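You operate a simulated robot arm through the tools that you are given. There is no shell and no other tool. Be economical: measure what you need, move in short steps, check, and stop when the job is done.

You are at the controls of a simulated two-armed robot. One attempt, no reset.

TASK
Press the wet sheet on the teal felt in the paper press.
Fine: lean on the shut board till the sheet pales, open it wide, lay the felt back; leave the other felt.
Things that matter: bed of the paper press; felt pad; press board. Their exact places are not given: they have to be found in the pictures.

Only the result counts: the job must be done as asked and must still hold three seconds after the hand-in. Knocking over, shifting, dropping, spilling or breaking anything else fails it. Flat cloth is picked up by pressing the open fingertips on it (5 to 10 N) and closing them slowly along it; thin cloth reads only 2 to 8 mm in the jaws.

THE ROBOT
Two 7-joint arms with fingered hands on one trunk, on a base that drives. Base frame: it is fixed to the floor where the robot stands at the start and does not move with it; the origin is under the middle of the robot, x ahead of it, y to its left, z up; the surface under the hand at the start is at about z = 0.74. Readings come in m, degrees, newtons and seconds.
The left shoulder is at the start at [0.03, 0.12, 0.963], the right one opposite. With the tool pointing down near the work surface each hand reaches from about 0.28 to 0.7 m from the robot's upright axis, wherever it stands, measured 20 degrees to its own side. Places, roughly: bed of the paper press [0.5, -0.2, 0.8]; press board [0.6, -0.2, 0.8]. Payload 4 kg a hand.
Tool frame (each hand has its own): the origin (TCP) lies between the finger pads and is the grasp point; the fingertips stand 0.019 m ahead of it; z points along the fingers, y is the line along which they close. The gripper opens to 0.12 m. The gripper's body begins 0.053 m behind the TCP. The gripper is a hand of 3 fingers: y runs from the thumb to the fingers, the wrist lies at [0, 0, -0.219] in the tool frame, and closing takes about 1.5 s.
Orientation is that of the tool frame in the base frame, as [roll, pitch, yaw] about the fixed x, y, z axes, in that order (R = Rz(yaw) Ry(pitch) Rx(roll)). With the fingers straight down and closing along the base's y, the tool's x points along the base's -x, its y along +y and its z along -z.

THE INTERFACE
- The arms move only by the tool apply_moves. It takes "left_deltas", "right_deltas" or both (then of equal length, played together; a hand with none holds still); each is a list of rows, each a list of 7 numbers: the shift along the tool's x, y, z in m, then the turn, a rotation vector about the tool's x, y, z in degrees, then the gripper command, from -1 (fully open) to 1 (shut), values between in proportion. In form: [[tx, ty, tz, wx, wy, wz, hand], ...]. A call has 1 to 10 rows; each row is the pose to reach, as a shift and turn from the pose commanded when the call began, along the tool's axes at that moment. Each row takes 0.2 s and may step no farther than 0.05 m and 8.6 degrees from the row before; otherwise, or with a gripper value out of range, the whole call is refused. A pose out of reach is approached as far as the arm can. The call stops where the force on the tool passes 80 N (or 10 N more than at its start, if that is more) or the arm is blocked; 0.2 s more then pass. Each finger travels about 0.072 m/s and halts on what it meets, pressing with about 29 N; the grip force reading is that of the motor and also rises with nothing between the fingers. The clock runs only during rows and for 0.2 s after the last one: add rows that repeat a pose to give the fingers time. It gives the time, the measured TCP pose, the force on the tool (base axes), the opening and the grip force at its end, in the units of the frame above (readings bear some noise), with the torque about the TCP (base axes, N m) and any sound that the robot's microphone picked up, and new pictures: "pictures" is both (left out), scene, wrist or none (wrist: the cameras of the hands that moved).
- Cameras (640 x 400 px; columns grow to the right, rows downward): "scene" is now at [0.0523, -0.0265, 1.5095]; the picture's right is [-0.32, -0.95, 0.00], its down [-0.73, 0.25, -0.64] and it looks along [0.60, -0.20, -0.77] (base axes); focal length 274 px, centre (320, 200). "left" rides on the left gripper at [-0.066, -0.004, -0.079] in its tool frame; the picture's right is [0.05, -1.00, 0.00], its down [0.76, 0.04, -0.64] and it looks along [0.64, 0.03, 0.77] (tool axes); focal length 251 px, centre (320, 200). "right" rides on the right gripper at [0.066, -0.004, -0.079] in its tool frame; the picture's right is [0.05, 1.00, 0.00], its down [-0.76, 0.04, -0.64] and it looks along [-0.64, 0.03, 0.77] (tool axes); focal length 251 px, centre (320, 200).
- lift_body(by): slides the trunk up (or, below 0, down) by that many m; the arms and the scene camera ride with it, the base frame stays. It gives what a move gives, with no picture.
- roll_base(legs): drives the robot by 1 to 6 legs, each [ahead, turn to the left] in m and degrees, along the robot's own axes; the way and the turn of a leg run together, so that a leg with both is an arc; at most 1.5 m and 180 degrees a leg. The arms and the cameras ride along, it lands a little off, and it stops where it bumps. It gives what a move gives, and a new picture of the scene camera.
- grasp_type(shape, hand): the hand has 3 fingers and takes this shape, open, in about a second: jaw (thumb against the fingers, like two jaws); tri (thumb and two fingers); tip (a fingertip pinch); poke (one finger out to press); point (the index stretched); flat (the hand flat); cup (the hand cupped); fist (a fist). The gripper value then closes the fingers along that shape, each until it touches; the sizes above hold for jaw. It gives what a move gives, with no picture.
- aim_head(pan, tilt): turns the head with the scene camera to pan (to the left, within 120 degrees either way) and tilt (down, from -29 to 69), counted from straight ahead of the robot. It gives what a move gives, and a new picture of the scene camera.
- pixel_to_xyz(camera, pixels): there is no depth. For up to 12 entries [column, row, z] of the newest picture of that camera ("zoom" is the newest enlarged one), the place [x, y] in the base frame at which the ray of that pixel passes the height z, good to about 0.002 m. It takes no simulated time.
- enlarge(camera, box): a new picture of the part [left, top, right, bottom] of that camera's present view, enlarged. It takes no simulated time.
- close_job(): hands the job in; it is judged then, once.

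Keep the steps short. Do not move on a guess: measure, check each grasp and each placing, and mend mistakes. In all there are 80 turns and 260 pictures (those below and enlarged ones count). Leave the grippers open and the arms clear of the work at the hand-in unless told otherwise, and finish with a single line.

The tools are called after "Emit:" as name(argument=value, ...) on one line, values as JSON. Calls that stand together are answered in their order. apply_moves: Moves the arms, as the interface text tells. Its arguments: {"type":"object","properties":{"left_deltas":{"type":"array","items":{"type":"array","items":{"type":"number"}}},"right_deltas":{"type":"array","items":{"type":"array","items":{"type":"number"}}},"pictures":{"type":"string","enum":["both","scene","wrist","none"]}},"required":[]} The other tools are called the same way: lift_body (by) slides the trunk up or down; grasp_type (shape, hand) gives the hand a shape; roll_base (legs) drives the base; aim_head (pan, tilt) turns the head that bears the scene camera; pixel_to_xyz (camera, pixels) gives the place at which the rays of pixels pass given heights; enlarge (camera, box) takes an enlarged picture of a part of a camera's view; close_job () hands the job in.

At the start:

```text
clock: 0.0
left_ee_pos: [0.5079, 0.0933, 1.0897]
left_tool_rot: [-180.0, 0.0, -179.3]
left_wrist_force: [-0.4, 0.1, 0.2]
left_moment: [0.02, -0.04, 0.02]
left_finger_gap: 0.1197
left_grip_force: 0.0
left_shape: jaw
right_ee_pos: [0.362, -0.2649, 1.1028]
right_tool_rot: [-180.0, 0.1, -179.2]
right_wrist_force: [-0.9, 0.5, -0.5]
right_moment: [0.02, 0.02, -0.01]
right_finger_gap: 0.1199
right_grip_force: 0.0
right_shape: jaw
trunk travel left (down, up): [-0.175, 0.365]
robot x, y, heading: [-0.0004, -0.0009, -0.2]
head pan, tilt: [-18.8, 50.5]
```

scene: 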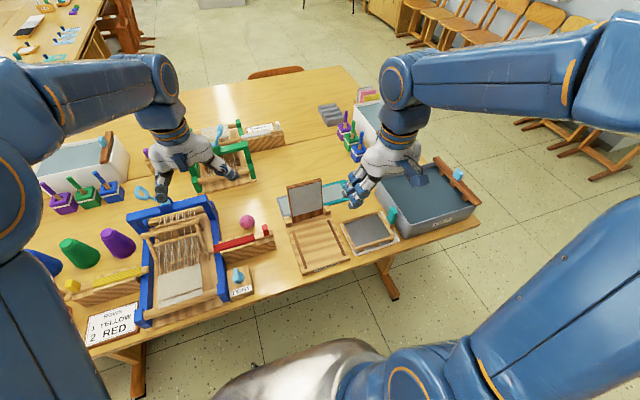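
right: 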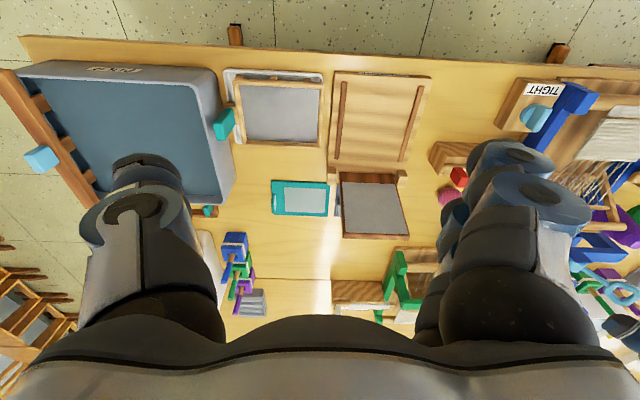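
left: 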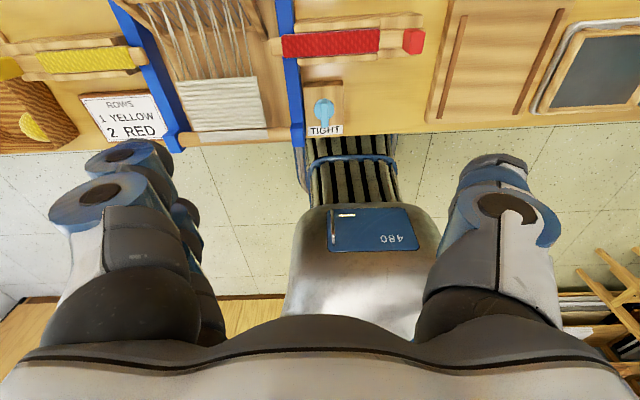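

I see a wooden slatted piece, a grey bed and a teal-edged sheet near the right hand. I'll enlarge these areas first.

Emit:
enlarge(camera="scene", box=[260, 150, 420, 280])

Emit:
enlarge(camera="right", box=[190, 50, 450, 260])

```text
3.08 times, centred on (340, 215) of scene
```

zoom: 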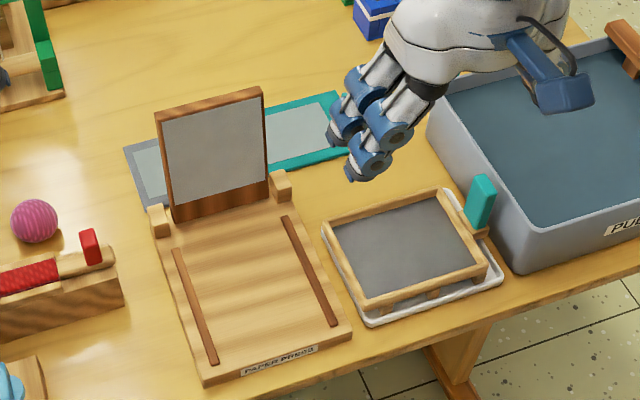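

```text
1.90 times, centred on (320, 155) of right
```

zoom: 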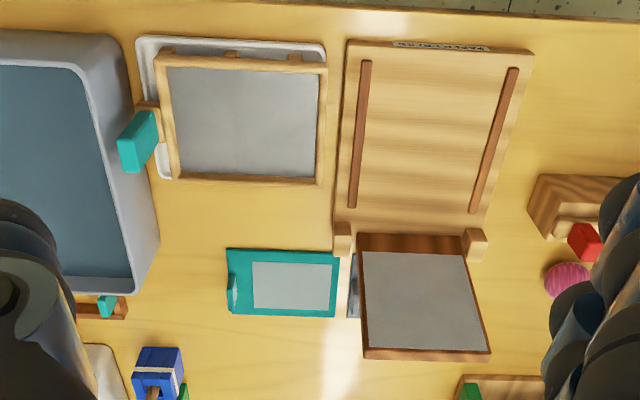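

I see the open press, the teal felt with a light sheet, and a grey felt behind the board. Next I'll measure the outlines.

Emit:
pixel_to_xyz(camera="zoom", pixels=[[228, 248, 0.745], [338, 252, 0.745], [336, 317, 0.745], [229, 314, 0.745], [252, 262, 0.745], [232, 290, 0.75], [346, 48, 0.78], [534, 55, 0.78], [476, 228, 0.78], [334, 222, 0.78], [364, 62, 0.785], [517, 68, 0.785]])

Emit:
enlarge(camera="right", box=[260, 160, 350, 220])

```text
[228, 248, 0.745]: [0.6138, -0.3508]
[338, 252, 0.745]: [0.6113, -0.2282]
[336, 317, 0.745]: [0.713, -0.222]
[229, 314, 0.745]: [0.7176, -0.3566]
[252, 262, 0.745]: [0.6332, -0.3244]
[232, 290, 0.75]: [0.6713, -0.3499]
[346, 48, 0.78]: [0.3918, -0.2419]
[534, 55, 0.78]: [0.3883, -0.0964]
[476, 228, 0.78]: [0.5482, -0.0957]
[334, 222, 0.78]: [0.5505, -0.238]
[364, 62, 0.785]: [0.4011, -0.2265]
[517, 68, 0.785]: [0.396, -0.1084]
```

```text
6.67 times, centred on (305, 190) of right
```

zoom: 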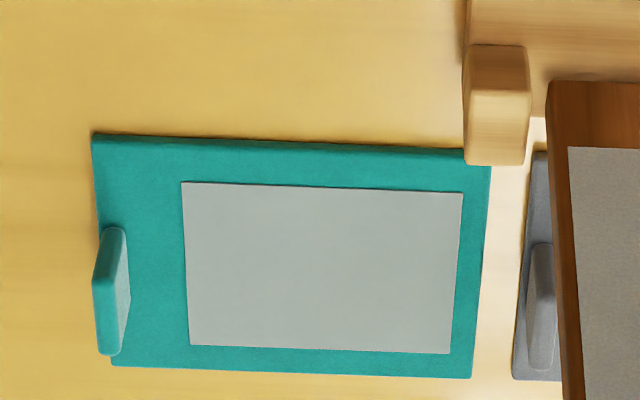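

The teal felt has an upright tab at its -y end. I'll enlarge the press in the scene view to get the heights and the board's shape.

Emit:
enlarge(camera="scene", box=[275, 170, 365, 280])

Emit:
enlarge(camera="right", box=[320, 60, 440, 250])

```text
3.64 times, centred on (320, 225) of scene
```

zoom: 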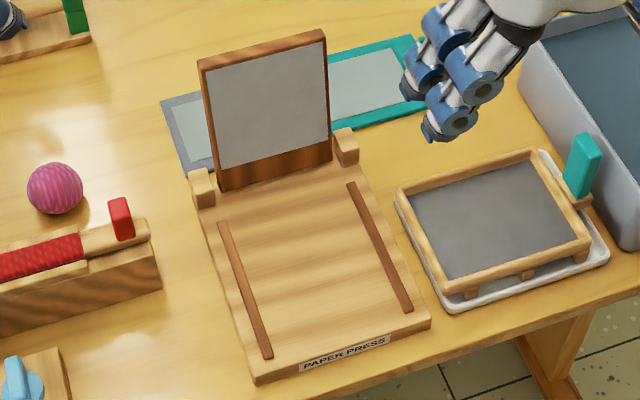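

```text
2.11 times, centred on (380, 155) of right
```

zoom: 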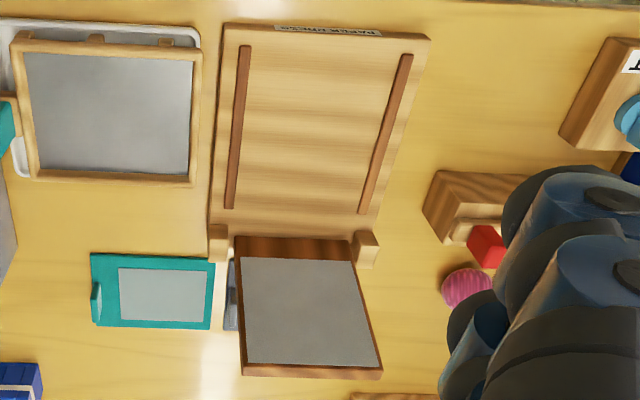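

Now I'll measure the rails and board in both views at several heights, to triangulate them.

Emit:
pixel_to_xyz(camera="scene", pixels=[[293.0, 231.3, 0.76], [304.9, 267.6, 0.76], [328.8, 220.6, 0.76], [344.2, 255.3, 0.76], [293.0, 231.3, 0.79], [304.9, 267.6, 0.79], [328.8, 220.6, 0.79], [344.2, 255.3, 0.79], [301.4, 272.0, 0.76], [349.7, 256.5, 0.76], [321.5, 178.3, 0.88], [287.0, 187.0, 0.88]])

Emit:
pixel_to_xyz(camera="zoom", pixels=[[245, 45, 0.76], [230, 208, 0.76], [408, 55, 0.76], [362, 212, 0.76], [245, 45, 0.79], [230, 208, 0.79], [408, 55, 0.79], [362, 212, 0.79], [243, 376, 0.88], [382, 378, 0.88], [226, 24, 0.76], [429, 34, 0.76]])

```text
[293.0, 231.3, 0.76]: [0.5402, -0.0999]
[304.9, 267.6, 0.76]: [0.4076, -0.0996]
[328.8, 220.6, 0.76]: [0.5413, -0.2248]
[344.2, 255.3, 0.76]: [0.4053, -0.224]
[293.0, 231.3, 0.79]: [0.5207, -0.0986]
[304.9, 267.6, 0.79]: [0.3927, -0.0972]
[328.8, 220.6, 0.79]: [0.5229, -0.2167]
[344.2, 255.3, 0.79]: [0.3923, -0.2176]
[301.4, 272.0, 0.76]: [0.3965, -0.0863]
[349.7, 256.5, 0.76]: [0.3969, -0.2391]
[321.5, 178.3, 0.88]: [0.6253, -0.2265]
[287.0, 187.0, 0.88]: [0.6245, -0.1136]
```

```text
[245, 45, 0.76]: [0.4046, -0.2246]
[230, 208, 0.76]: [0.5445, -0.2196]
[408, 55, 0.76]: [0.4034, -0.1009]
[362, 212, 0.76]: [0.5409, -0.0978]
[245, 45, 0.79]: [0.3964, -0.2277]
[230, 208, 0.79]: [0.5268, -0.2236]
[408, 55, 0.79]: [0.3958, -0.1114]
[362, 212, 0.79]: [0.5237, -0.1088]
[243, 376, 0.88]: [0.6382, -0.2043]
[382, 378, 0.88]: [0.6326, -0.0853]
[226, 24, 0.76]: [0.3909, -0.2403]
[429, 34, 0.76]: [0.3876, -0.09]
```

Both views agree at z≈0.76: the rails are at y≈-0.10 and -0.223, and the bed spans x 0.39–0.56. The board's top edge is near x 0.59, z 0.92. The felt must turn 90° (tab toward me) to lie between the rails. The tab is about 0.75 m from my axis, so I'll measure how much room there is to drive forward.

Emit:
pixel_to_xyz(camera="left", pixels=[[420, 130, 0.74], [250, 145, 0.74], [370, 206, 0.5], [370, 206, 0.3], [370, 206, 0.7], [350, 160, 0.5], [350, 160, 0.7], [350, 160, 0.3]])

Emit:
aim_head(pan=0, tilt=69)

```text
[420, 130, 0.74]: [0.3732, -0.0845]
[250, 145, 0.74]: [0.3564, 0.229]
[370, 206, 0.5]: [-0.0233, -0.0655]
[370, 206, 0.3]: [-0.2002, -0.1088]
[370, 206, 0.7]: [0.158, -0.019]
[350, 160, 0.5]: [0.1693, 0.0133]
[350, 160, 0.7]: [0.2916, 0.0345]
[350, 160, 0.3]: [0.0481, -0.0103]
```

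```text
clock: 0.8
left_ee_pos: [0.5095, 0.0933, 1.0906]
left_tool_rot: [179.9, 0.1, -179.3]
left_wrist_force: [-0.1, -0.6, 0.3]
left_moment: [-0.02, 0.01, 0.0]
left_finger_gap: 0.1201
left_grip_force: 0.0
left_shape: jaw
right_ee_pos: [0.3622, -0.2642, 1.1029]
right_tool_rot: [180.0, 0.0, -179.4]
right_wrist_force: [-0.3, 1.0, 0.1]
right_moment: [0.0, 0.0, 0.0]
right_finger_gap: 0.12
right_grip_force: 0.0
right_shape: jaw
trunk travel left (down, up): [-0.175, 0.365]
robot x, y, heading: [0.0011, 0.0018, -0.1]
head pan, tilt: [0.0, 68.8]
```

scene: 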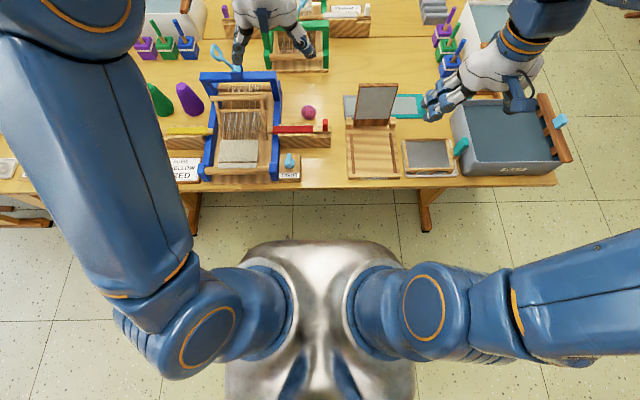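

The table edge is at x≈0.36 and my body's front at about 0.2. I'll drive 0.09 m ahead so the felt is in reach.

Emit:
roll_base(legs=[[0.09, 0]])

Emit:
aim_head(pan=-22, tilt=52)

```text
clock: 1.9
left_ee_pos: [0.6038, 0.092, 1.0898]
left_tool_rot: [-180.0, -0.1, -179.2]
left_wrist_force: [1.2, 0.9, 0.0]
left_moment: [0.0, 0.06, -0.03]
left_finger_gap: 0.1197
left_grip_force: 0.1
left_shape: jaw
right_ee_pos: [0.4559, -0.2638, 1.1027]
right_tool_rot: [179.9, 0.0, -179.2]
right_wrist_force: [-0.2, -0.4, 0.2]
right_moment: [-0.03, 0.04, 0.02]
right_finger_gap: 0.1202
right_grip_force: 0.1
right_shape: jaw
trunk travel left (down, up): [-0.175, 0.365]
robot x, y, heading: [0.0924, -0.0017, -0.3]
head pan, tilt: [0.0, 68.8]
```

scene: 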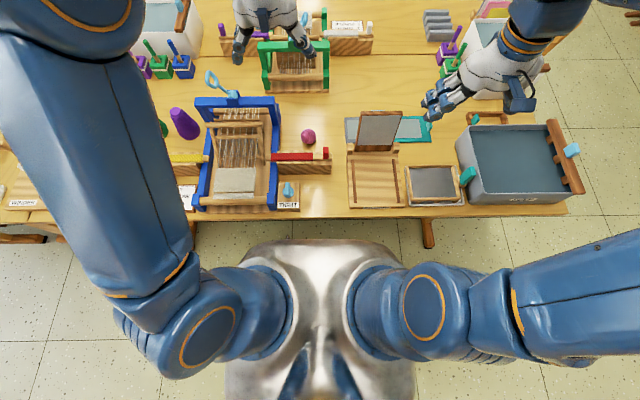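

```text
clock: 2.8
left_ee_pos: [0.6029, 0.091, 1.0895]
left_tool_rot: [180.0, 0.1, -179.4]
left_wrist_force: [0.0, -1.0, 0.2]
left_moment: [-0.03, 0.02, 0.0]
left_finger_gap: 0.12
left_grip_force: 0.0
left_shape: jaw
right_ee_pos: [0.4549, -0.2647, 1.104]
right_tool_rot: [180.0, 0.0, -179.3]
right_wrist_force: [0.0, -0.7, 0.4]
right_moment: [0.01, -0.02, 0.03]
right_finger_gap: 0.1198
right_grip_force: 0.1
right_shape: jaw
trunk travel left (down, up): [-0.175, 0.365]
robot x, y, heading: [0.0909, -0.0003, -0.1]
head pan, tilt: [-22.0, 52.0]
```

scene: 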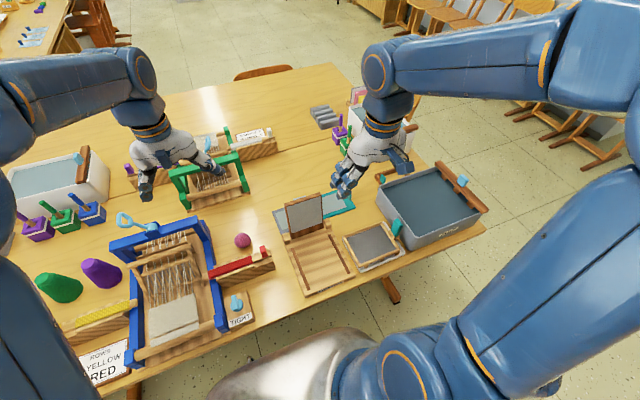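

Driven 0.091 m. I'll move the right hand above the tab, staying high at z≈0.98.

Emit:
apply_moves(right_deltas=[[-0.04, -0.015, 0.02, 0, 0, 0, -1], [-0.08, -0.03, 0.04, 0, 0, 0, -1], [-0.12, -0.045, 0.06, 0, 0, 0, -1], [-0.16, -0.06, 0.08, 0, 0, 0, -1], [-0.2, -0.08, 0.1, 0, 0, 0, -1], [-0.205, -0.085, 0.12, 0, 0, 0, -1], [-0.205, -0.085, 0.12, 0, 0, 0, -1]])

```text
clock: 4.4
left_ee_pos: [0.602, 0.0923, 1.0897]
left_tool_rot: [180.0, 0.0, -179.3]
left_wrist_force: [-0.5, 0.5, 0.3]
left_moment: [0.02, 0.0, -0.01]
left_finger_gap: 0.1199
left_grip_force: 0.1
left_shape: jaw
right_ee_pos: [0.6583, -0.3472, 0.9817]
right_tool_rot: [-180.0, 0.0, -179.2]
right_wrist_force: [0.6, -0.3, -0.2]
right_moment: [-0.02, 0.01, 0.02]
right_finger_gap: 0.12
right_grip_force: 0.0
right_shape: jaw
trunk travel left (down, up): [-0.175, 0.365]
robot x, y, heading: [0.0952, -0.0, -0.1]
head pan, tilt: [-22.0, 52.0]
```

scene: 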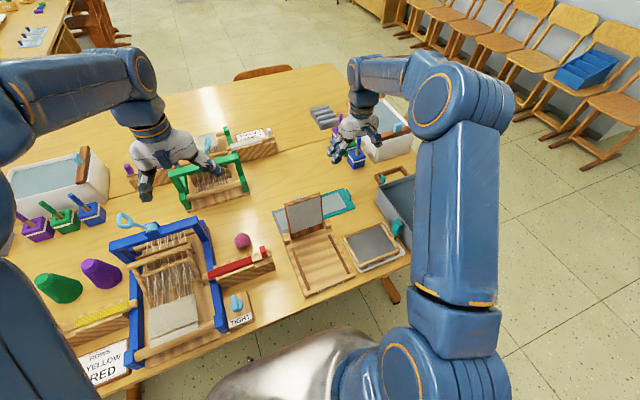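
right: 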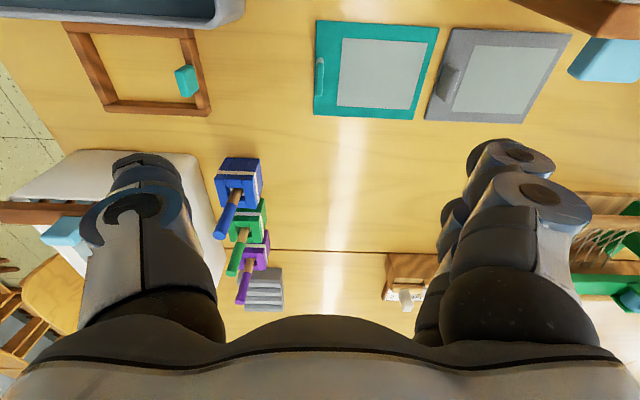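

Now there's a clear close view of the teal felt. I'll enlarge it and measure.

Emit:
enlarge(camera="right", box=[290, 0, 450, 130])

Emit:
enlarge(camera="scene", box=[260, 170, 400, 300])

```text
3.08 times, centred on (370, 65) of right
```

zoom: 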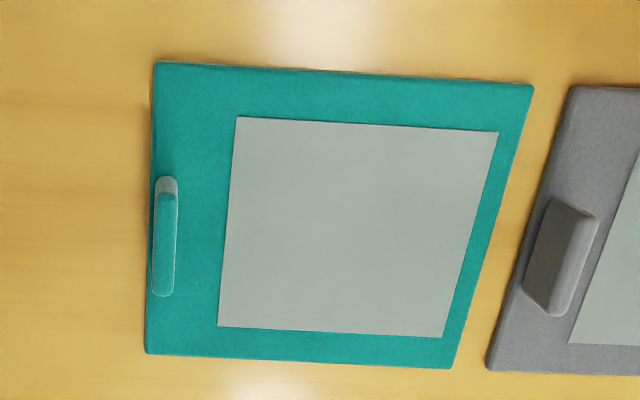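

```text
3.08 times, centred on (330, 235) of scene
```

zoom: 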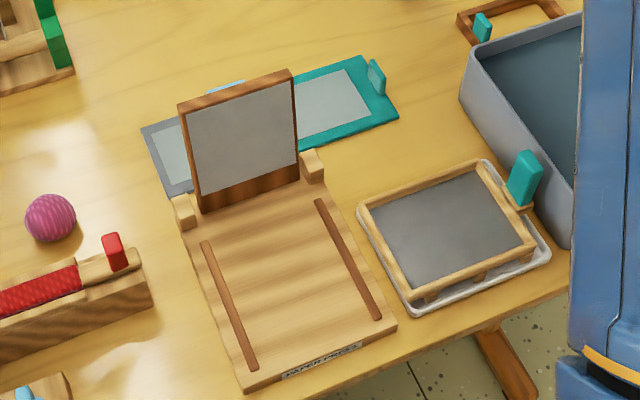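

Emit:
pixel_to_xyz(camera="right", pixels=[[315.7, 20.2, 0.747], [439.5, 27.6, 0.747], [412.9, 119.6, 0.747], [313.8, 114.7, 0.747], [320.3, 57.9, 0.775], [319, 95.9, 0.775], [343, 38, 0.748], [427.8, 42.6, 0.748], [410, 109.8, 0.748], [336.9, 106, 0.748], [319, 95.9, 0.748], [320.3, 57.9, 0.748]])

Emit:
pixel_to_xyz(camera="scene", pixels=[[346.6, 189.5, 0.775], [351.5, 195.5, 0.775], [346.6, 189.5, 0.79], [351.5, 195.5, 0.79], [355, 202.2, 0.747]])

```text
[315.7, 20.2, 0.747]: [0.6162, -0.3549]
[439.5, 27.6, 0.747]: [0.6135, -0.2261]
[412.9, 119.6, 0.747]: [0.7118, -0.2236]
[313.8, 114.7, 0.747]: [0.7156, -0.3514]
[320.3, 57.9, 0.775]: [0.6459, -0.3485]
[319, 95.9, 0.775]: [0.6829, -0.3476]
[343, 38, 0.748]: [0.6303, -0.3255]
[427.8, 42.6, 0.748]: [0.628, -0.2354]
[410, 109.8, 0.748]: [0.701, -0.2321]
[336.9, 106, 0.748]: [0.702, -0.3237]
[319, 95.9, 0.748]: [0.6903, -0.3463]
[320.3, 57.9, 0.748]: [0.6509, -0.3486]
```

```text
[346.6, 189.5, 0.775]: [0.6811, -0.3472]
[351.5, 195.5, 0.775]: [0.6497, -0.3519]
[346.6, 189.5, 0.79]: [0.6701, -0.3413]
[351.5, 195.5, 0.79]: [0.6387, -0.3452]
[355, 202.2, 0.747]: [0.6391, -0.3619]
```

I'll measure the board's lower and upper edges in the present scene view.

Emit:
pixel_to_xyz(camera="scene", pixels=[[291, 239.2, 0.765], [323.5, 227.9, 0.765], [291, 239.2, 0.775], [323.5, 227.9, 0.775], [285.5, 205.8, 0.92], [320.6, 195.4, 0.92], [285.5, 205.8, 0.91], [320.6, 195.4, 0.91], [291.8, 232.5, 0.78], [323, 221.1, 0.78]])

```text
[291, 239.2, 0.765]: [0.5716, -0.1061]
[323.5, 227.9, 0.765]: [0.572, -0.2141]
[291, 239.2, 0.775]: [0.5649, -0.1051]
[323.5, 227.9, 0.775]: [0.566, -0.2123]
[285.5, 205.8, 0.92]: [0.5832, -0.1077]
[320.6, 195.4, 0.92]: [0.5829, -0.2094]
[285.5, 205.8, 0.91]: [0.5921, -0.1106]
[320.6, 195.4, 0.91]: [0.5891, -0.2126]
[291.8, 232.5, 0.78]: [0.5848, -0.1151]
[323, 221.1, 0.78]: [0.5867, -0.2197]
```

The measurements fit the felt lying centred between the rails (x≈0.41–0.54), with the tab in front of the board end. I'll narrow the fingers to about 30 mm and descend to z≈0.815 over the tab at (0.665, -0.348).

Emit:
apply_moves(right_deltas=[[-0.007, -0.001, 0.03, 0, 0, 0, 0.5], [-0.007, -0.001, 0.07, 0, 0, 0, 0.5], [-0.007, -0.001, 0.11, 0, 0, 0, 0.5], [-0.007, -0.001, 0.15, 0, 0, 0, 0.5], [-0.007, -0.001, 0.167, 0, 0, 0, 0.5], [-0.007, -0.001, 0.167, 0, 0, 0, 0.5]])

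Emit:
enlarge(camera="right", box=[200, 60, 440, 260])

Emit:
enlarge(camera="scene", box=[290, 120, 420, 240])

```text
clock: 5.8
left_ee_pos: [0.6019, 0.0931, 1.0908]
left_tool_rot: [-180.0, 0.0, -179.3]
left_wrist_force: [0.6, -0.7, 0.9]
left_moment: [0.04, -0.02, -0.01]
left_finger_gap: 0.1198
left_grip_force: 0.0
left_shape: jaw
right_ee_pos: [0.6669, -0.348, 0.8164]
right_tool_rot: [180.0, 0.0, -179.4]
right_wrist_force: [0.3, 0.1, -0.3]
right_moment: [0.02, 0.03, -0.02]
right_finger_gap: 0.0304
right_grip_force: 0.0
right_shape: jaw
trunk travel left (down, up): [-0.175, 0.365]
robot x, y, heading: [0.0923, -0.001, 0.0]
head pan, tilt: [-22.0, 52.0]
```

scene: 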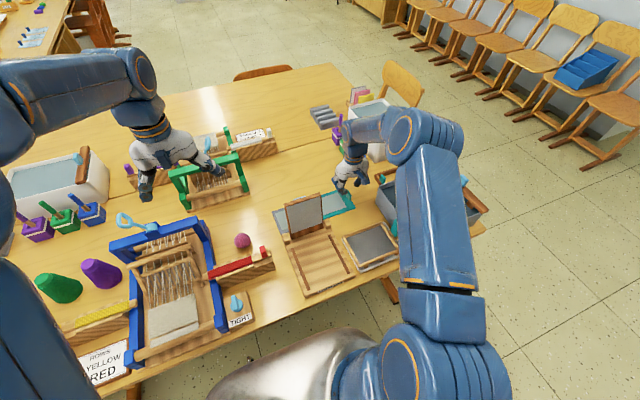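
right: 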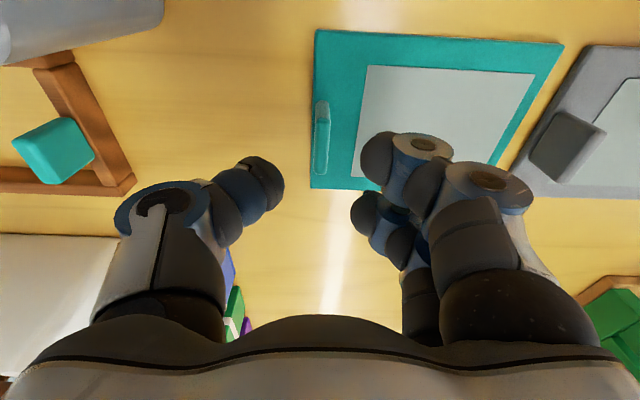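

```text
2.00 times, centred on (320, 160) of right
```

zoom: 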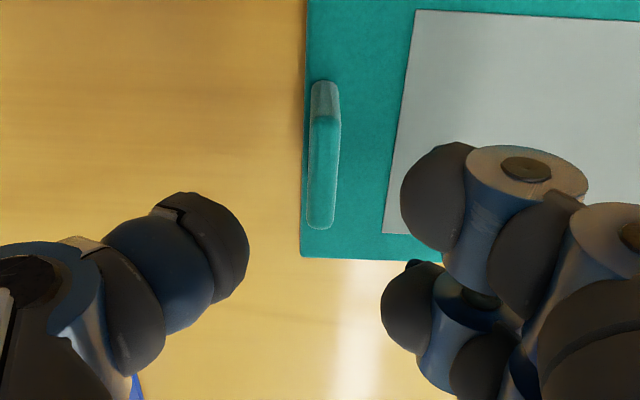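

```text
3.33 times, centred on (355, 180) of scene
```

zoom: 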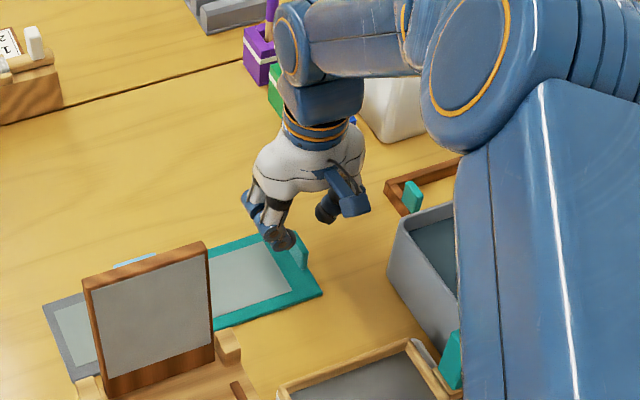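

Emit:
pixel_to_xyz(camera="right", pixels=[[322.5, 119, 0.775], [320.5, 174, 0.775], [322.5, 119, 0.765], [320.5, 174, 0.765], [322.5, 101, 0.748], [316, 155, 0.77], [329, 155, 0.77], [262, 185, 0.8], [380, 160, 0.8], [365, 215, 0.8]])

```text
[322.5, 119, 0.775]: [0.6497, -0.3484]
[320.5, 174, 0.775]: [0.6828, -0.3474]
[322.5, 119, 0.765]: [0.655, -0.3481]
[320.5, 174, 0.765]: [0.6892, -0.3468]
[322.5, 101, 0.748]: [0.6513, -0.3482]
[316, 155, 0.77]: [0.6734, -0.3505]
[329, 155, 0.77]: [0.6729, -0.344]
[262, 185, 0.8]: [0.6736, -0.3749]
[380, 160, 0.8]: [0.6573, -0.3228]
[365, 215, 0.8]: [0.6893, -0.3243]
```

The tab is centred at (0.667, -0.3475) with its top at about 0.775. I'll descend to z 0.770 and close.

Emit:
apply_moves(right_deltas=[[0, 0, 0.03, 0, 0, 0, 0.5], [0, 0, 0.046, 0, 0, 0, 0.5], [0, 0, 0.046, 0, 0, 0, 0.7], [0, 0, 0.046, 0, 0, 0, 0.85], [0, 0, 0.046, 0, 0, 0, 1], [0, 0, 0.046, 0, 0, 0, 1], [0, 0, 0.046, 0, 0, 0, 1], [0, 0, 0.046, 0, 0, 0, 1]])

```text
clock: 7.6
left_ee_pos: [0.6013, 0.093, 1.09]
left_tool_rot: [180.0, -0.1, -179.3]
left_wrist_force: [-0.4, -0.4, 0.5]
left_moment: [-0.01, -0.02, -0.01]
left_finger_gap: 0.1198
left_grip_force: 0.0
left_shape: jaw
right_ee_pos: [0.6673, -0.3481, 0.7704]
right_tool_rot: [180.0, 0.0, -179.2]
right_wrist_force: [-0.1, 1.2, 0.4]
right_moment: [0.04, -0.02, -0.03]
right_finger_gap: 0.0034
right_grip_force: 28.9
right_shape: jaw
trunk travel left (down, up): [-0.175, 0.365]
robot x, y, heading: [0.0917, 0.0003, -0.1]
head pan, tilt: [-22.0, 52.0]
```

scene: 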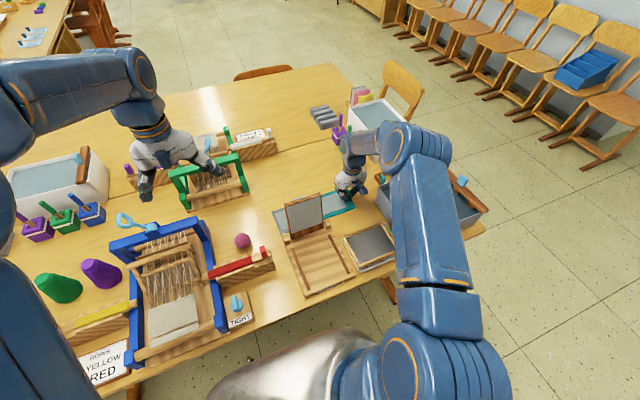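
right: 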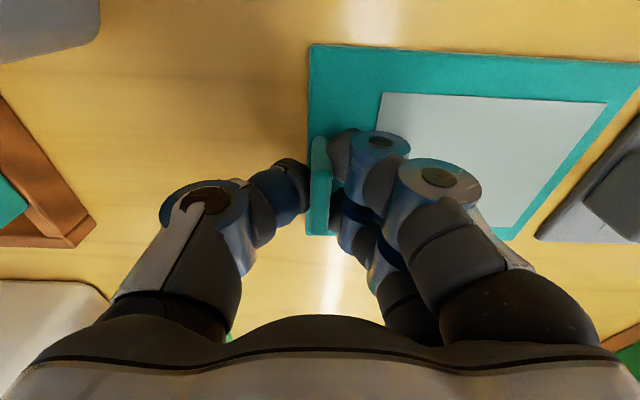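

The tab is gripped (gap 3.4 mm, 28.9 N). I'll lift slowly and check.

Emit:
apply_moves(right_deltas=[[0, 0, -0.01, 0, 0, 0, 1], [0, 0, -0.02, 0, 0, 0, 1], [0, 0, -0.035, 0, 0, 0, 1], [0, 0, -0.05, 0, 0, 0, 1], [0, 0, -0.05, 0, 0, 0, 1]])

Emit:
enlarge(camera="scene", box=[260, 140, 400, 260])

```text
clock: 8.8
left_ee_pos: [0.6016, 0.0938, 1.0911]
left_tool_rot: [180.0, 0.0, -179.3]
left_wrist_force: [-0.3, -0.5, 0.1]
left_moment: [0.03, 0.01, 0.01]
left_finger_gap: 0.12
left_grip_force: 0.0
left_shape: jaw
right_ee_pos: [0.6667, -0.3468, 0.8197]
right_tool_rot: [-179.9, -0.1, -179.4]
right_wrist_force: [1.3, -0.1, -0.5]
right_moment: [-0.01, 0.01, -0.01]
right_finger_gap: 0.0039
right_grip_force: 29.2
right_shape: jaw
trunk travel left (down, up): [-0.175, 0.365]
robot x, y, heading: [0.0946, 0.0001, 0.2]
head pan, tilt: [-22.0, 52.0]
```

scene: 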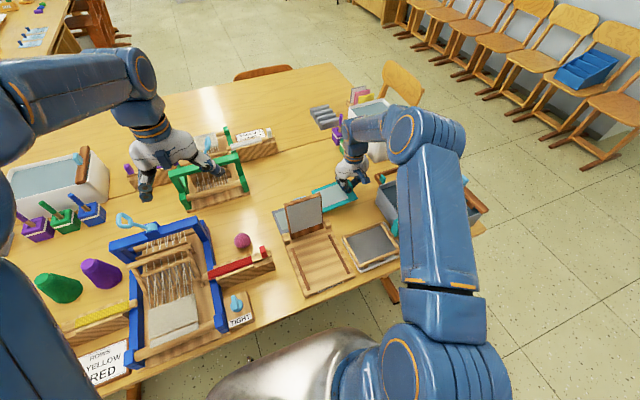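
right: 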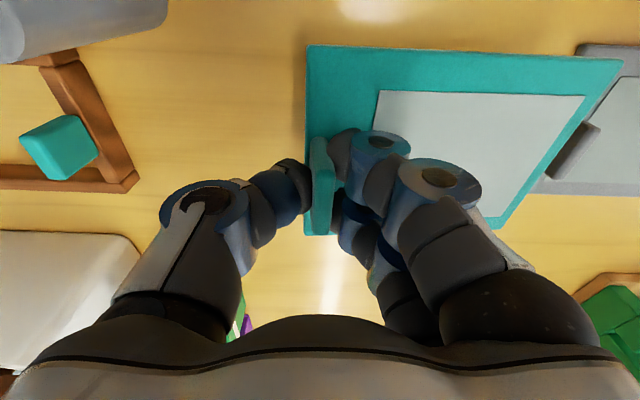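

```text
3.33 times, centred on (330, 200) of scene
```

zoom: 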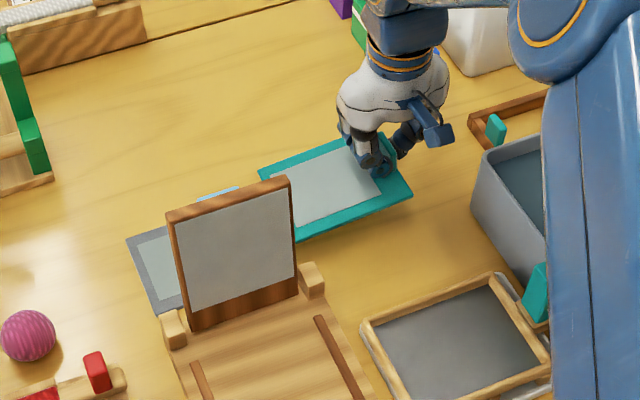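

It's held level and the sheet rides on the felt. A light-blue handle shows behind the board. I'll raise to 1.0 and begin turning and carrying toward the press.

Emit:
apply_moves(right_deltas=[[0, 0, -0.045, 0, 0, 0, 1], [0, 0, -0.09, 0, 0, 0, 1], [0, 0, -0.135, 0, 0, 0, 1], [0, 0, -0.18, 0, 0, 0, 1], [0.03, 0.01, -0.18, 0, 0, 7, 1], [0.06, 0.025, -0.18, 0, 0, 14, 1], [0.095, 0.04, -0.18, 0, 0, 21, 1], [0.13, 0.06, -0.18, 0, 0, 28, 1], [0.165, 0.08, -0.18, 0, 0, 35, 1], [0.2, 0.1, -0.18, 0, 0, 42, 1]], pictures="scene")

```text
clock: 11.0
left_ee_pos: [0.6017, 0.0933, 1.0899]
left_tool_rot: [179.9, 0.0, -179.4]
left_wrist_force: [0.7, 0.0, 0.5]
left_moment: [0.01, -0.02, 0.01]
left_finger_gap: 0.1199
left_grip_force: 0.1
left_shape: jaw
right_ee_pos: [0.4644, -0.2527, 1.0006]
right_tool_rot: [179.9, -0.1, 138.6]
right_wrist_force: [0.2, 0.7, -0.1]
right_moment: [0.0, -0.04, 0.0]
right_finger_gap: 0.0033
right_grip_force: 28.9
right_shape: jaw
trunk travel left (down, up): [-0.175, 0.365]
robot x, y, heading: [0.0948, 0.0007, 0.0]
head pan, tilt: [-22.0, 52.0]
```

scene: 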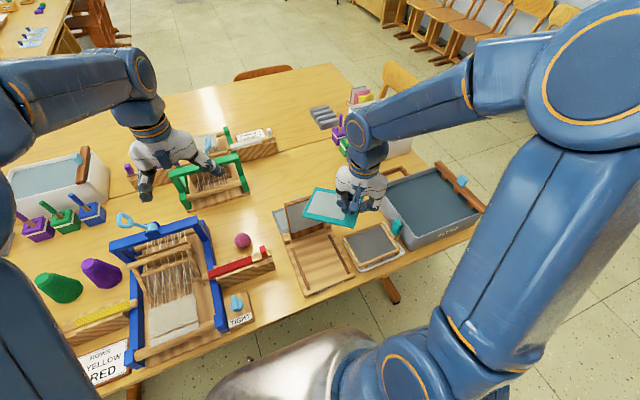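

Carried well. I'll finish the turn to yaw 90 and the shift to (0.41, -0.161), still high.

Emit:
apply_moves(right_deltas=[[0.02, 0.006, 0, 0, 0, 8, 1], [0.04, 0.012, 0, 0, 0, 16, 1], [0.06, 0.02, 0, 0, 0, 24, 1], [0.08, 0.028, 0, 0, 0, 32, 1], [0.098, 0.036, 0, 0, 0, 40, 1], [0.098, 0.036, 0, 0, 0, 48.3, 1], [0.098, 0.036, 0, 0, 0, 48.3, 1]])

Emit:
enlarge(camera="scene", box=[240, 160, 400, 310])

```text
clock: 12.6
left_ee_pos: [0.6033, 0.0932, 1.0899]
left_tool_rot: [180.0, 0.0, -179.3]
left_wrist_force: [1.0, 0.6, 0.9]
left_moment: [-0.01, -0.03, 0.03]
left_finger_gap: 0.1201
left_grip_force: 0.1
left_shape: jaw
right_ee_pos: [0.4163, -0.1588, 0.9994]
right_tool_rot: [179.9, 0.0, 90.4]
right_wrist_force: [-0.1, -0.5, 0.0]
right_moment: [-0.01, 0.04, 0.01]
right_finger_gap: 0.0036
right_grip_force: 28.7
right_shape: jaw
trunk travel left (down, up): [-0.175, 0.365]
robot x, y, heading: [0.0908, -0.0021, -0.1]
head pan, tilt: [-22.0, 52.0]
```

scene: 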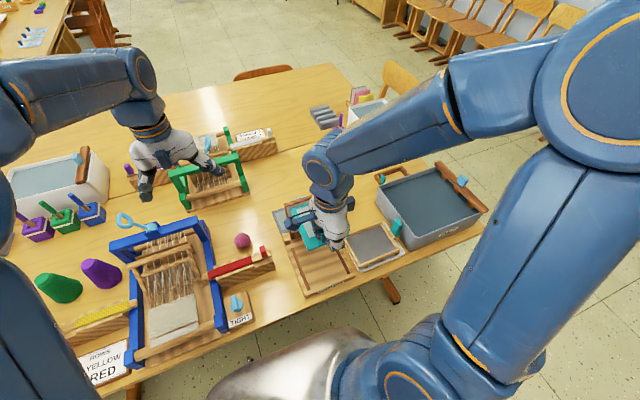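
right: 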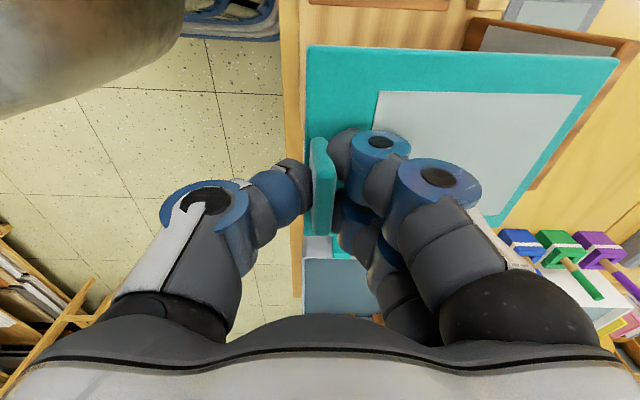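

```text
2.67 times, centred on (320, 235) of scene
```

zoom: 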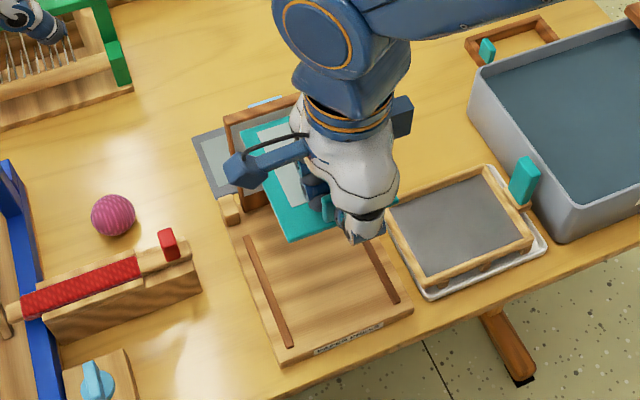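

The felt points along +x over the bed, which the right hand now overhangs. I'll correct y by -5 mm and descend to about 20 mm above the bed.

Emit:
apply_moves(right_deltas=[[-0.005, -0.002, 0.03, 0, 0, 0.4, 1], [-0.005, -0.002, 0.07, 0, 0, 0.4, 1], [-0.005, -0.002, 0.11, 0, 0, 0.4, 1], [-0.005, -0.002, 0.15, 0, 0, 0.4, 1], [-0.005, -0.002, 0.175, 0, 0, 0.4, 1], [-0.005, -0.002, 0.188, 0, 0, 0.4, 1], [-0.005, -0.002, 0.188, 0, 0, 0.4, 1]])

Emit:
enlarge(camera="scene", box=[260, 190, 370, 300])

```text
clock: 14.2
left_ee_pos: [0.6014, 0.0921, 1.0909]
left_tool_rot: [179.9, 0.0, -179.3]
left_wrist_force: [-0.2, -0.5, -0.3]
left_moment: [-0.02, 0.01, 0.0]
left_finger_gap: 0.1197
left_grip_force: 0.0
left_shape: jaw
right_ee_pos: [0.4155, -0.1646, 0.8123]
right_tool_rot: [180.0, 0.0, 90.0]
right_wrist_force: [-0.5, -0.3, -0.1]
right_moment: [-0.01, -0.03, 0.0]
right_finger_gap: 0.0037
right_grip_force: 28.7
right_shape: jaw
trunk travel left (down, up): [-0.175, 0.365]
robot x, y, heading: [0.0928, -0.0017, 0.2]
head pan, tilt: [-22.0, 52.0]
```

scene: 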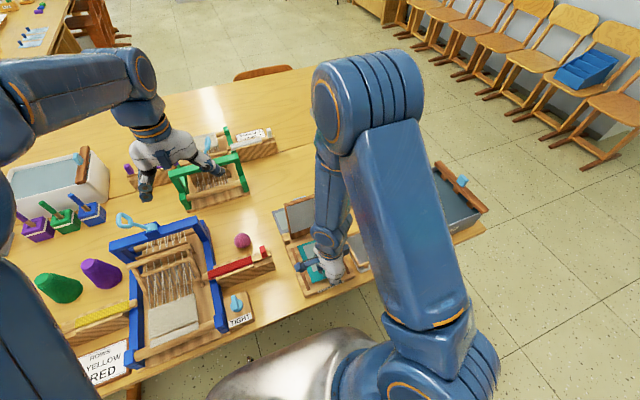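
right: 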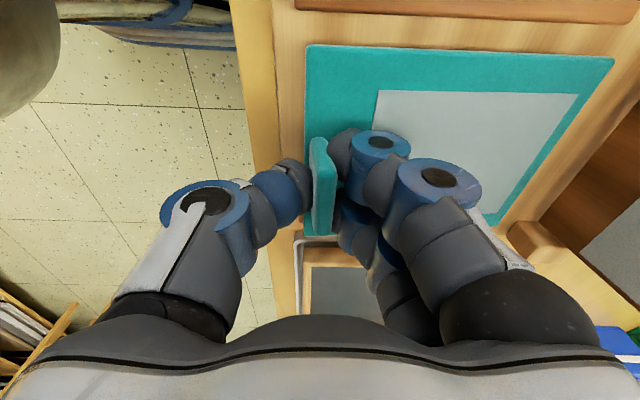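

```text
3.64 times, centred on (315, 245) of scene
```

zoom: 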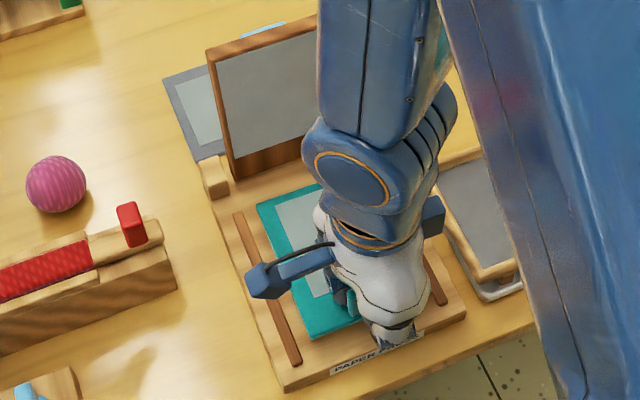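

The felt sits between the rails in both views, with the left rail showing at zoom (265,285). I'll lower to z≈0.790.

Emit:
apply_moves(right_deltas=[[0, 0, 0.01, 0, 0, 0, 1], [0, 0, 0.017, 0, 0, 0, 1], [0, 0, 0.022, 0, 0, 0, 1], [0, 0, 0.022, 0, 0, 0, 1]])

Emit:
enlarge(camera="scene", box=[260, 190, 370, 300])

```text
clock: 15.2
left_ee_pos: [0.6014, 0.0924, 1.0904]
left_tool_rot: [180.0, 0.0, -179.3]
left_wrist_force: [0.2, 0.0, 0.1]
left_moment: [0.0, 0.01, 0.01]
left_finger_gap: 0.1198
left_grip_force: 0.0
left_shape: jaw
right_ee_pos: [0.4151, -0.1642, 0.7912]
right_tool_rot: [-179.9, 0.0, 89.9]
right_wrist_force: [-0.1, -0.2, 0.2]
right_moment: [0.0, -0.11, -0.03]
right_finger_gap: 0.0034
right_grip_force: 28.9
right_shape: jaw
trunk travel left (down, up): [-0.175, 0.365]
robot x, y, heading: [0.092, -0.0029, -0.1]
head pan, tilt: [-22.0, 52.0]
```

scene: 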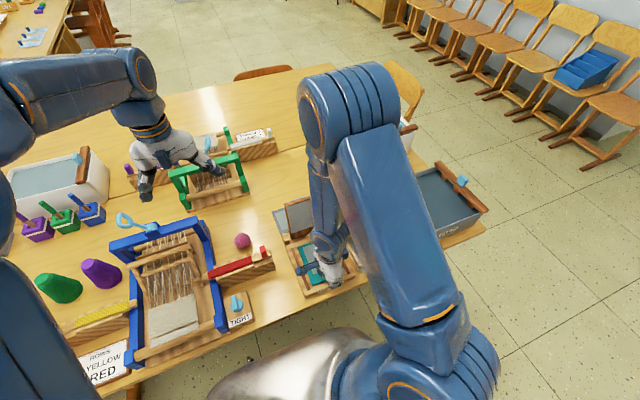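
right: 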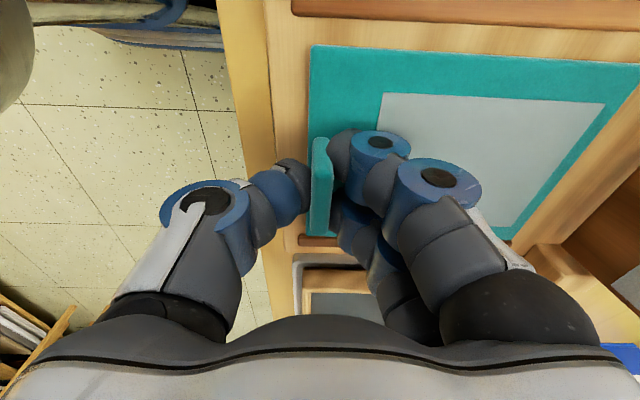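

```text
3.64 times, centred on (315, 245) of scene
```

zoom: 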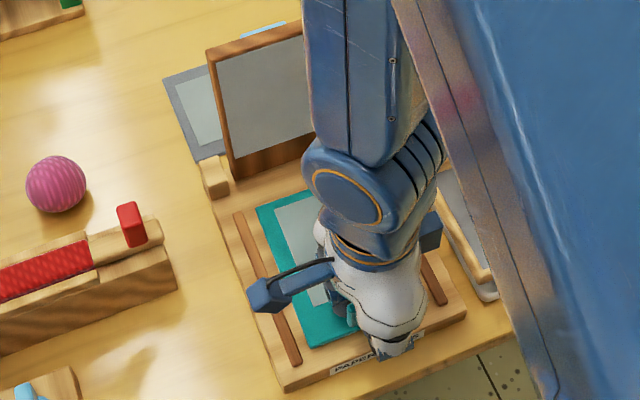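

It's touching the bed and the felt is slightly nearer the right rail. I'll shift it 3 mm toward +y, settle, open the fingers a little and rise.

Emit:
apply_moves(right_deltas=[[0.003, 0, -0.002, 0, 0, 0, 1], [0.003, 0, 0.001, 0, 0, 0, 1], [0.003, 0, 0.001, 0, 0, 0, 0.7], [0.003, 0, 0.001, 0, 0, 0, 0.5], [0.003, 0, 0.001, 0, 0, 0, 0.5], [0.003, 0, -0.03, 0, 0, 0, 0.5], [0.003, 0, -0.07, 0, 0, 0, 0.5], [0.003, 0, -0.11, 0, 0, 0, 0.5], [0.003, 0, -0.11, 0, 0, 0, 0.5]])

Emit:
enlarge(camera="right", box=[220, 0, 640, 250])

Emit:
enlarge(camera="scene", box=[260, 190, 370, 300])

```text
clock: 17.2
left_ee_pos: [0.6026, 0.0934, 1.0891]
left_tool_rot: [180.0, -0.1, -179.3]
left_wrist_force: [-0.9, 0.1, -0.5]
left_moment: [0.01, 0.01, 0.01]
left_finger_gap: 0.1197
left_grip_force: 0.1
left_shape: jaw
right_ee_pos: [0.4142, -0.1603, 0.9005]
right_tool_rot: [-179.9, -0.1, 90.0]
right_wrist_force: [0.2, -0.1, -0.2]
right_moment: [-0.01, 0.0, -0.02]
right_finger_gap: 0.0298
right_grip_force: 0.0
right_shape: jaw
trunk travel left (down, up): [-0.175, 0.365]
robot x, y, heading: [0.0967, -0.002, 0.1]
head pan, tilt: [-22.0, 52.0]
```

scene: 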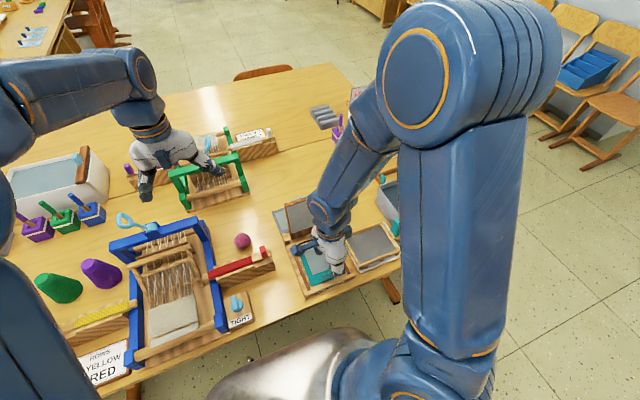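
right: 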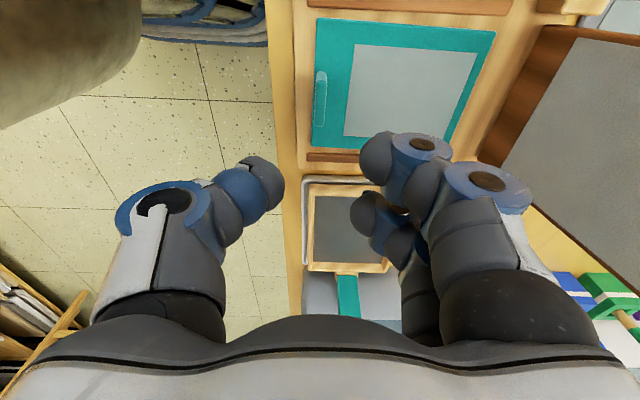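

```text
1.52 times, centred on (430, 125) of right
```

zoom: 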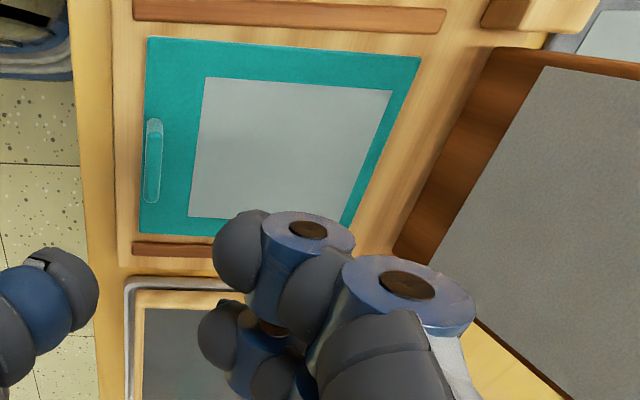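

```text
3.64 times, centred on (315, 245) of scene
```

zoom: 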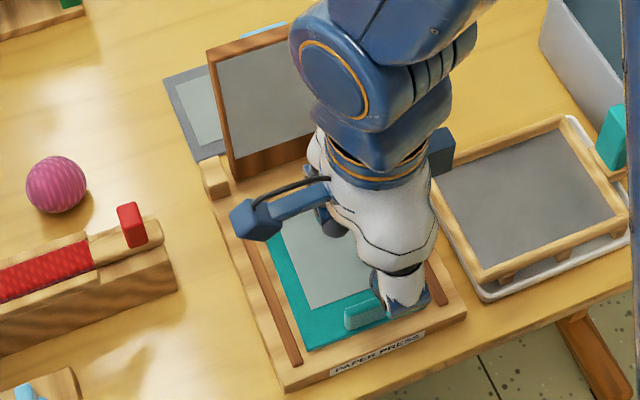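

The felt lies inside the rails with the tab at the front and the sheet up. I'll raise the hand and turn it back toward yaw 180, to look down on the board and its light-blue handle.

Emit:
apply_moves(right_deltas=[[0, 0, -0.045, 0, 0, 0, -0.2], [0, 0, -0.09, 0, 0, -8, -0.2], [0, 0, -0.13, 0, 0, -16, -0.2], [0, 0.02, -0.15, 0, 0, -24, -0.2], [0, 0.04, -0.17, 0, 0, -32, -0.2], [0, 0.06, -0.17, 0, 0, -40, -0.2], [0, 0.08, -0.17, 0, 0, -48, -0.2], [0, 0.1, -0.17, 0, 0, -56, -0.2], [0, 0.12, -0.17, 0, 0, -64, -0.2], [0, 0.14, -0.17, 0, 0, -72, -0.2]], pictures="none")

Emit:
apply_moves(right_deltas=[[0, 0, 0, 0, 0, -8, -0.2], [0, 0, 0, 0, 0, -16, -0.2], [0, 0, 0, 0, 0, -18, -0.2]])

Emit:
enlarge(camera="scene", box=[260, 170, 370, 300])

```text
clock: 19.4
left_ee_pos: [0.6025, 0.0932, 1.0889]
left_tool_rot: [180.0, -0.1, -179.3]
left_wrist_force: [0.7, 0.6, -0.1]
left_moment: [-0.02, 0.01, 0.02]
left_finger_gap: 0.12
left_grip_force: 0.0
left_shape: jaw
right_ee_pos: [0.5558, -0.1614, 1.0689]
right_tool_rot: [180.0, -0.1, 162.2]
right_wrist_force: [0.6, 0.4, 0.0]
right_moment: [0.02, -0.01, 0.02]
right_finger_gap: 0.0718
right_grip_force: 0.1
right_shape: jaw
trunk travel left (down, up): [-0.175, 0.365]
robot x, y, heading: [0.0898, 0.0005, -0.1]
head pan, tilt: [-22.0, 52.0]
```

```text
clock: 20.2
left_ee_pos: [0.6038, 0.0917, 1.0897]
left_tool_rot: [-180.0, 0.1, -179.3]
left_wrist_force: [0.9, 0.1, 0.4]
left_moment: [-0.01, 0.0, 0.01]
left_finger_gap: 0.1201
left_grip_force: 0.1
left_shape: jaw
right_ee_pos: [0.5538, -0.1611, 1.0692]
right_tool_rot: [180.0, 0.0, -179.9]
right_wrist_force: [-0.5, 0.5, 0.2]
right_moment: [0.01, 0.0, -0.01]
right_finger_gap: 0.0715
right_grip_force: 0.0
right_shape: jaw
trunk travel left (down, up): [-0.175, 0.365]
robot x, y, heading: [0.0955, -0.0023, 0.1]
head pan, tilt: [-22.0, 52.0]
```

scene: 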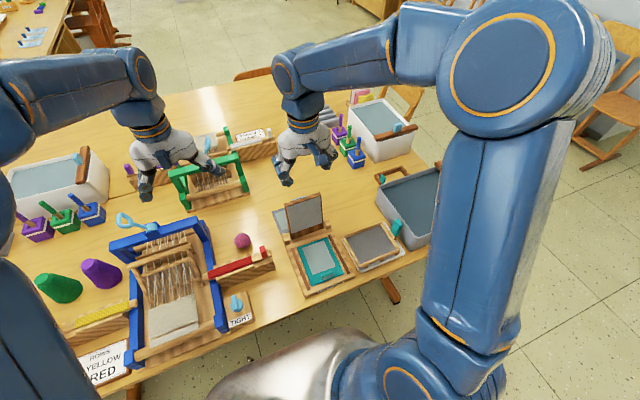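
right: 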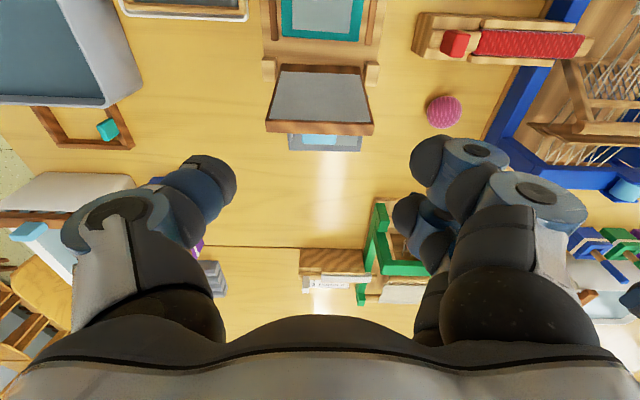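

```text
3.08 times, centred on (315, 235) of scene
```

zoom: 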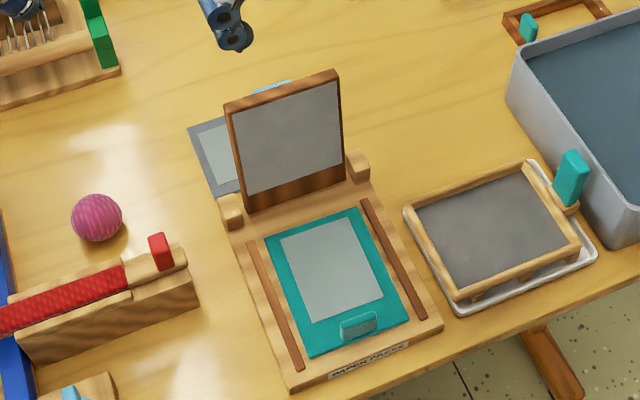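

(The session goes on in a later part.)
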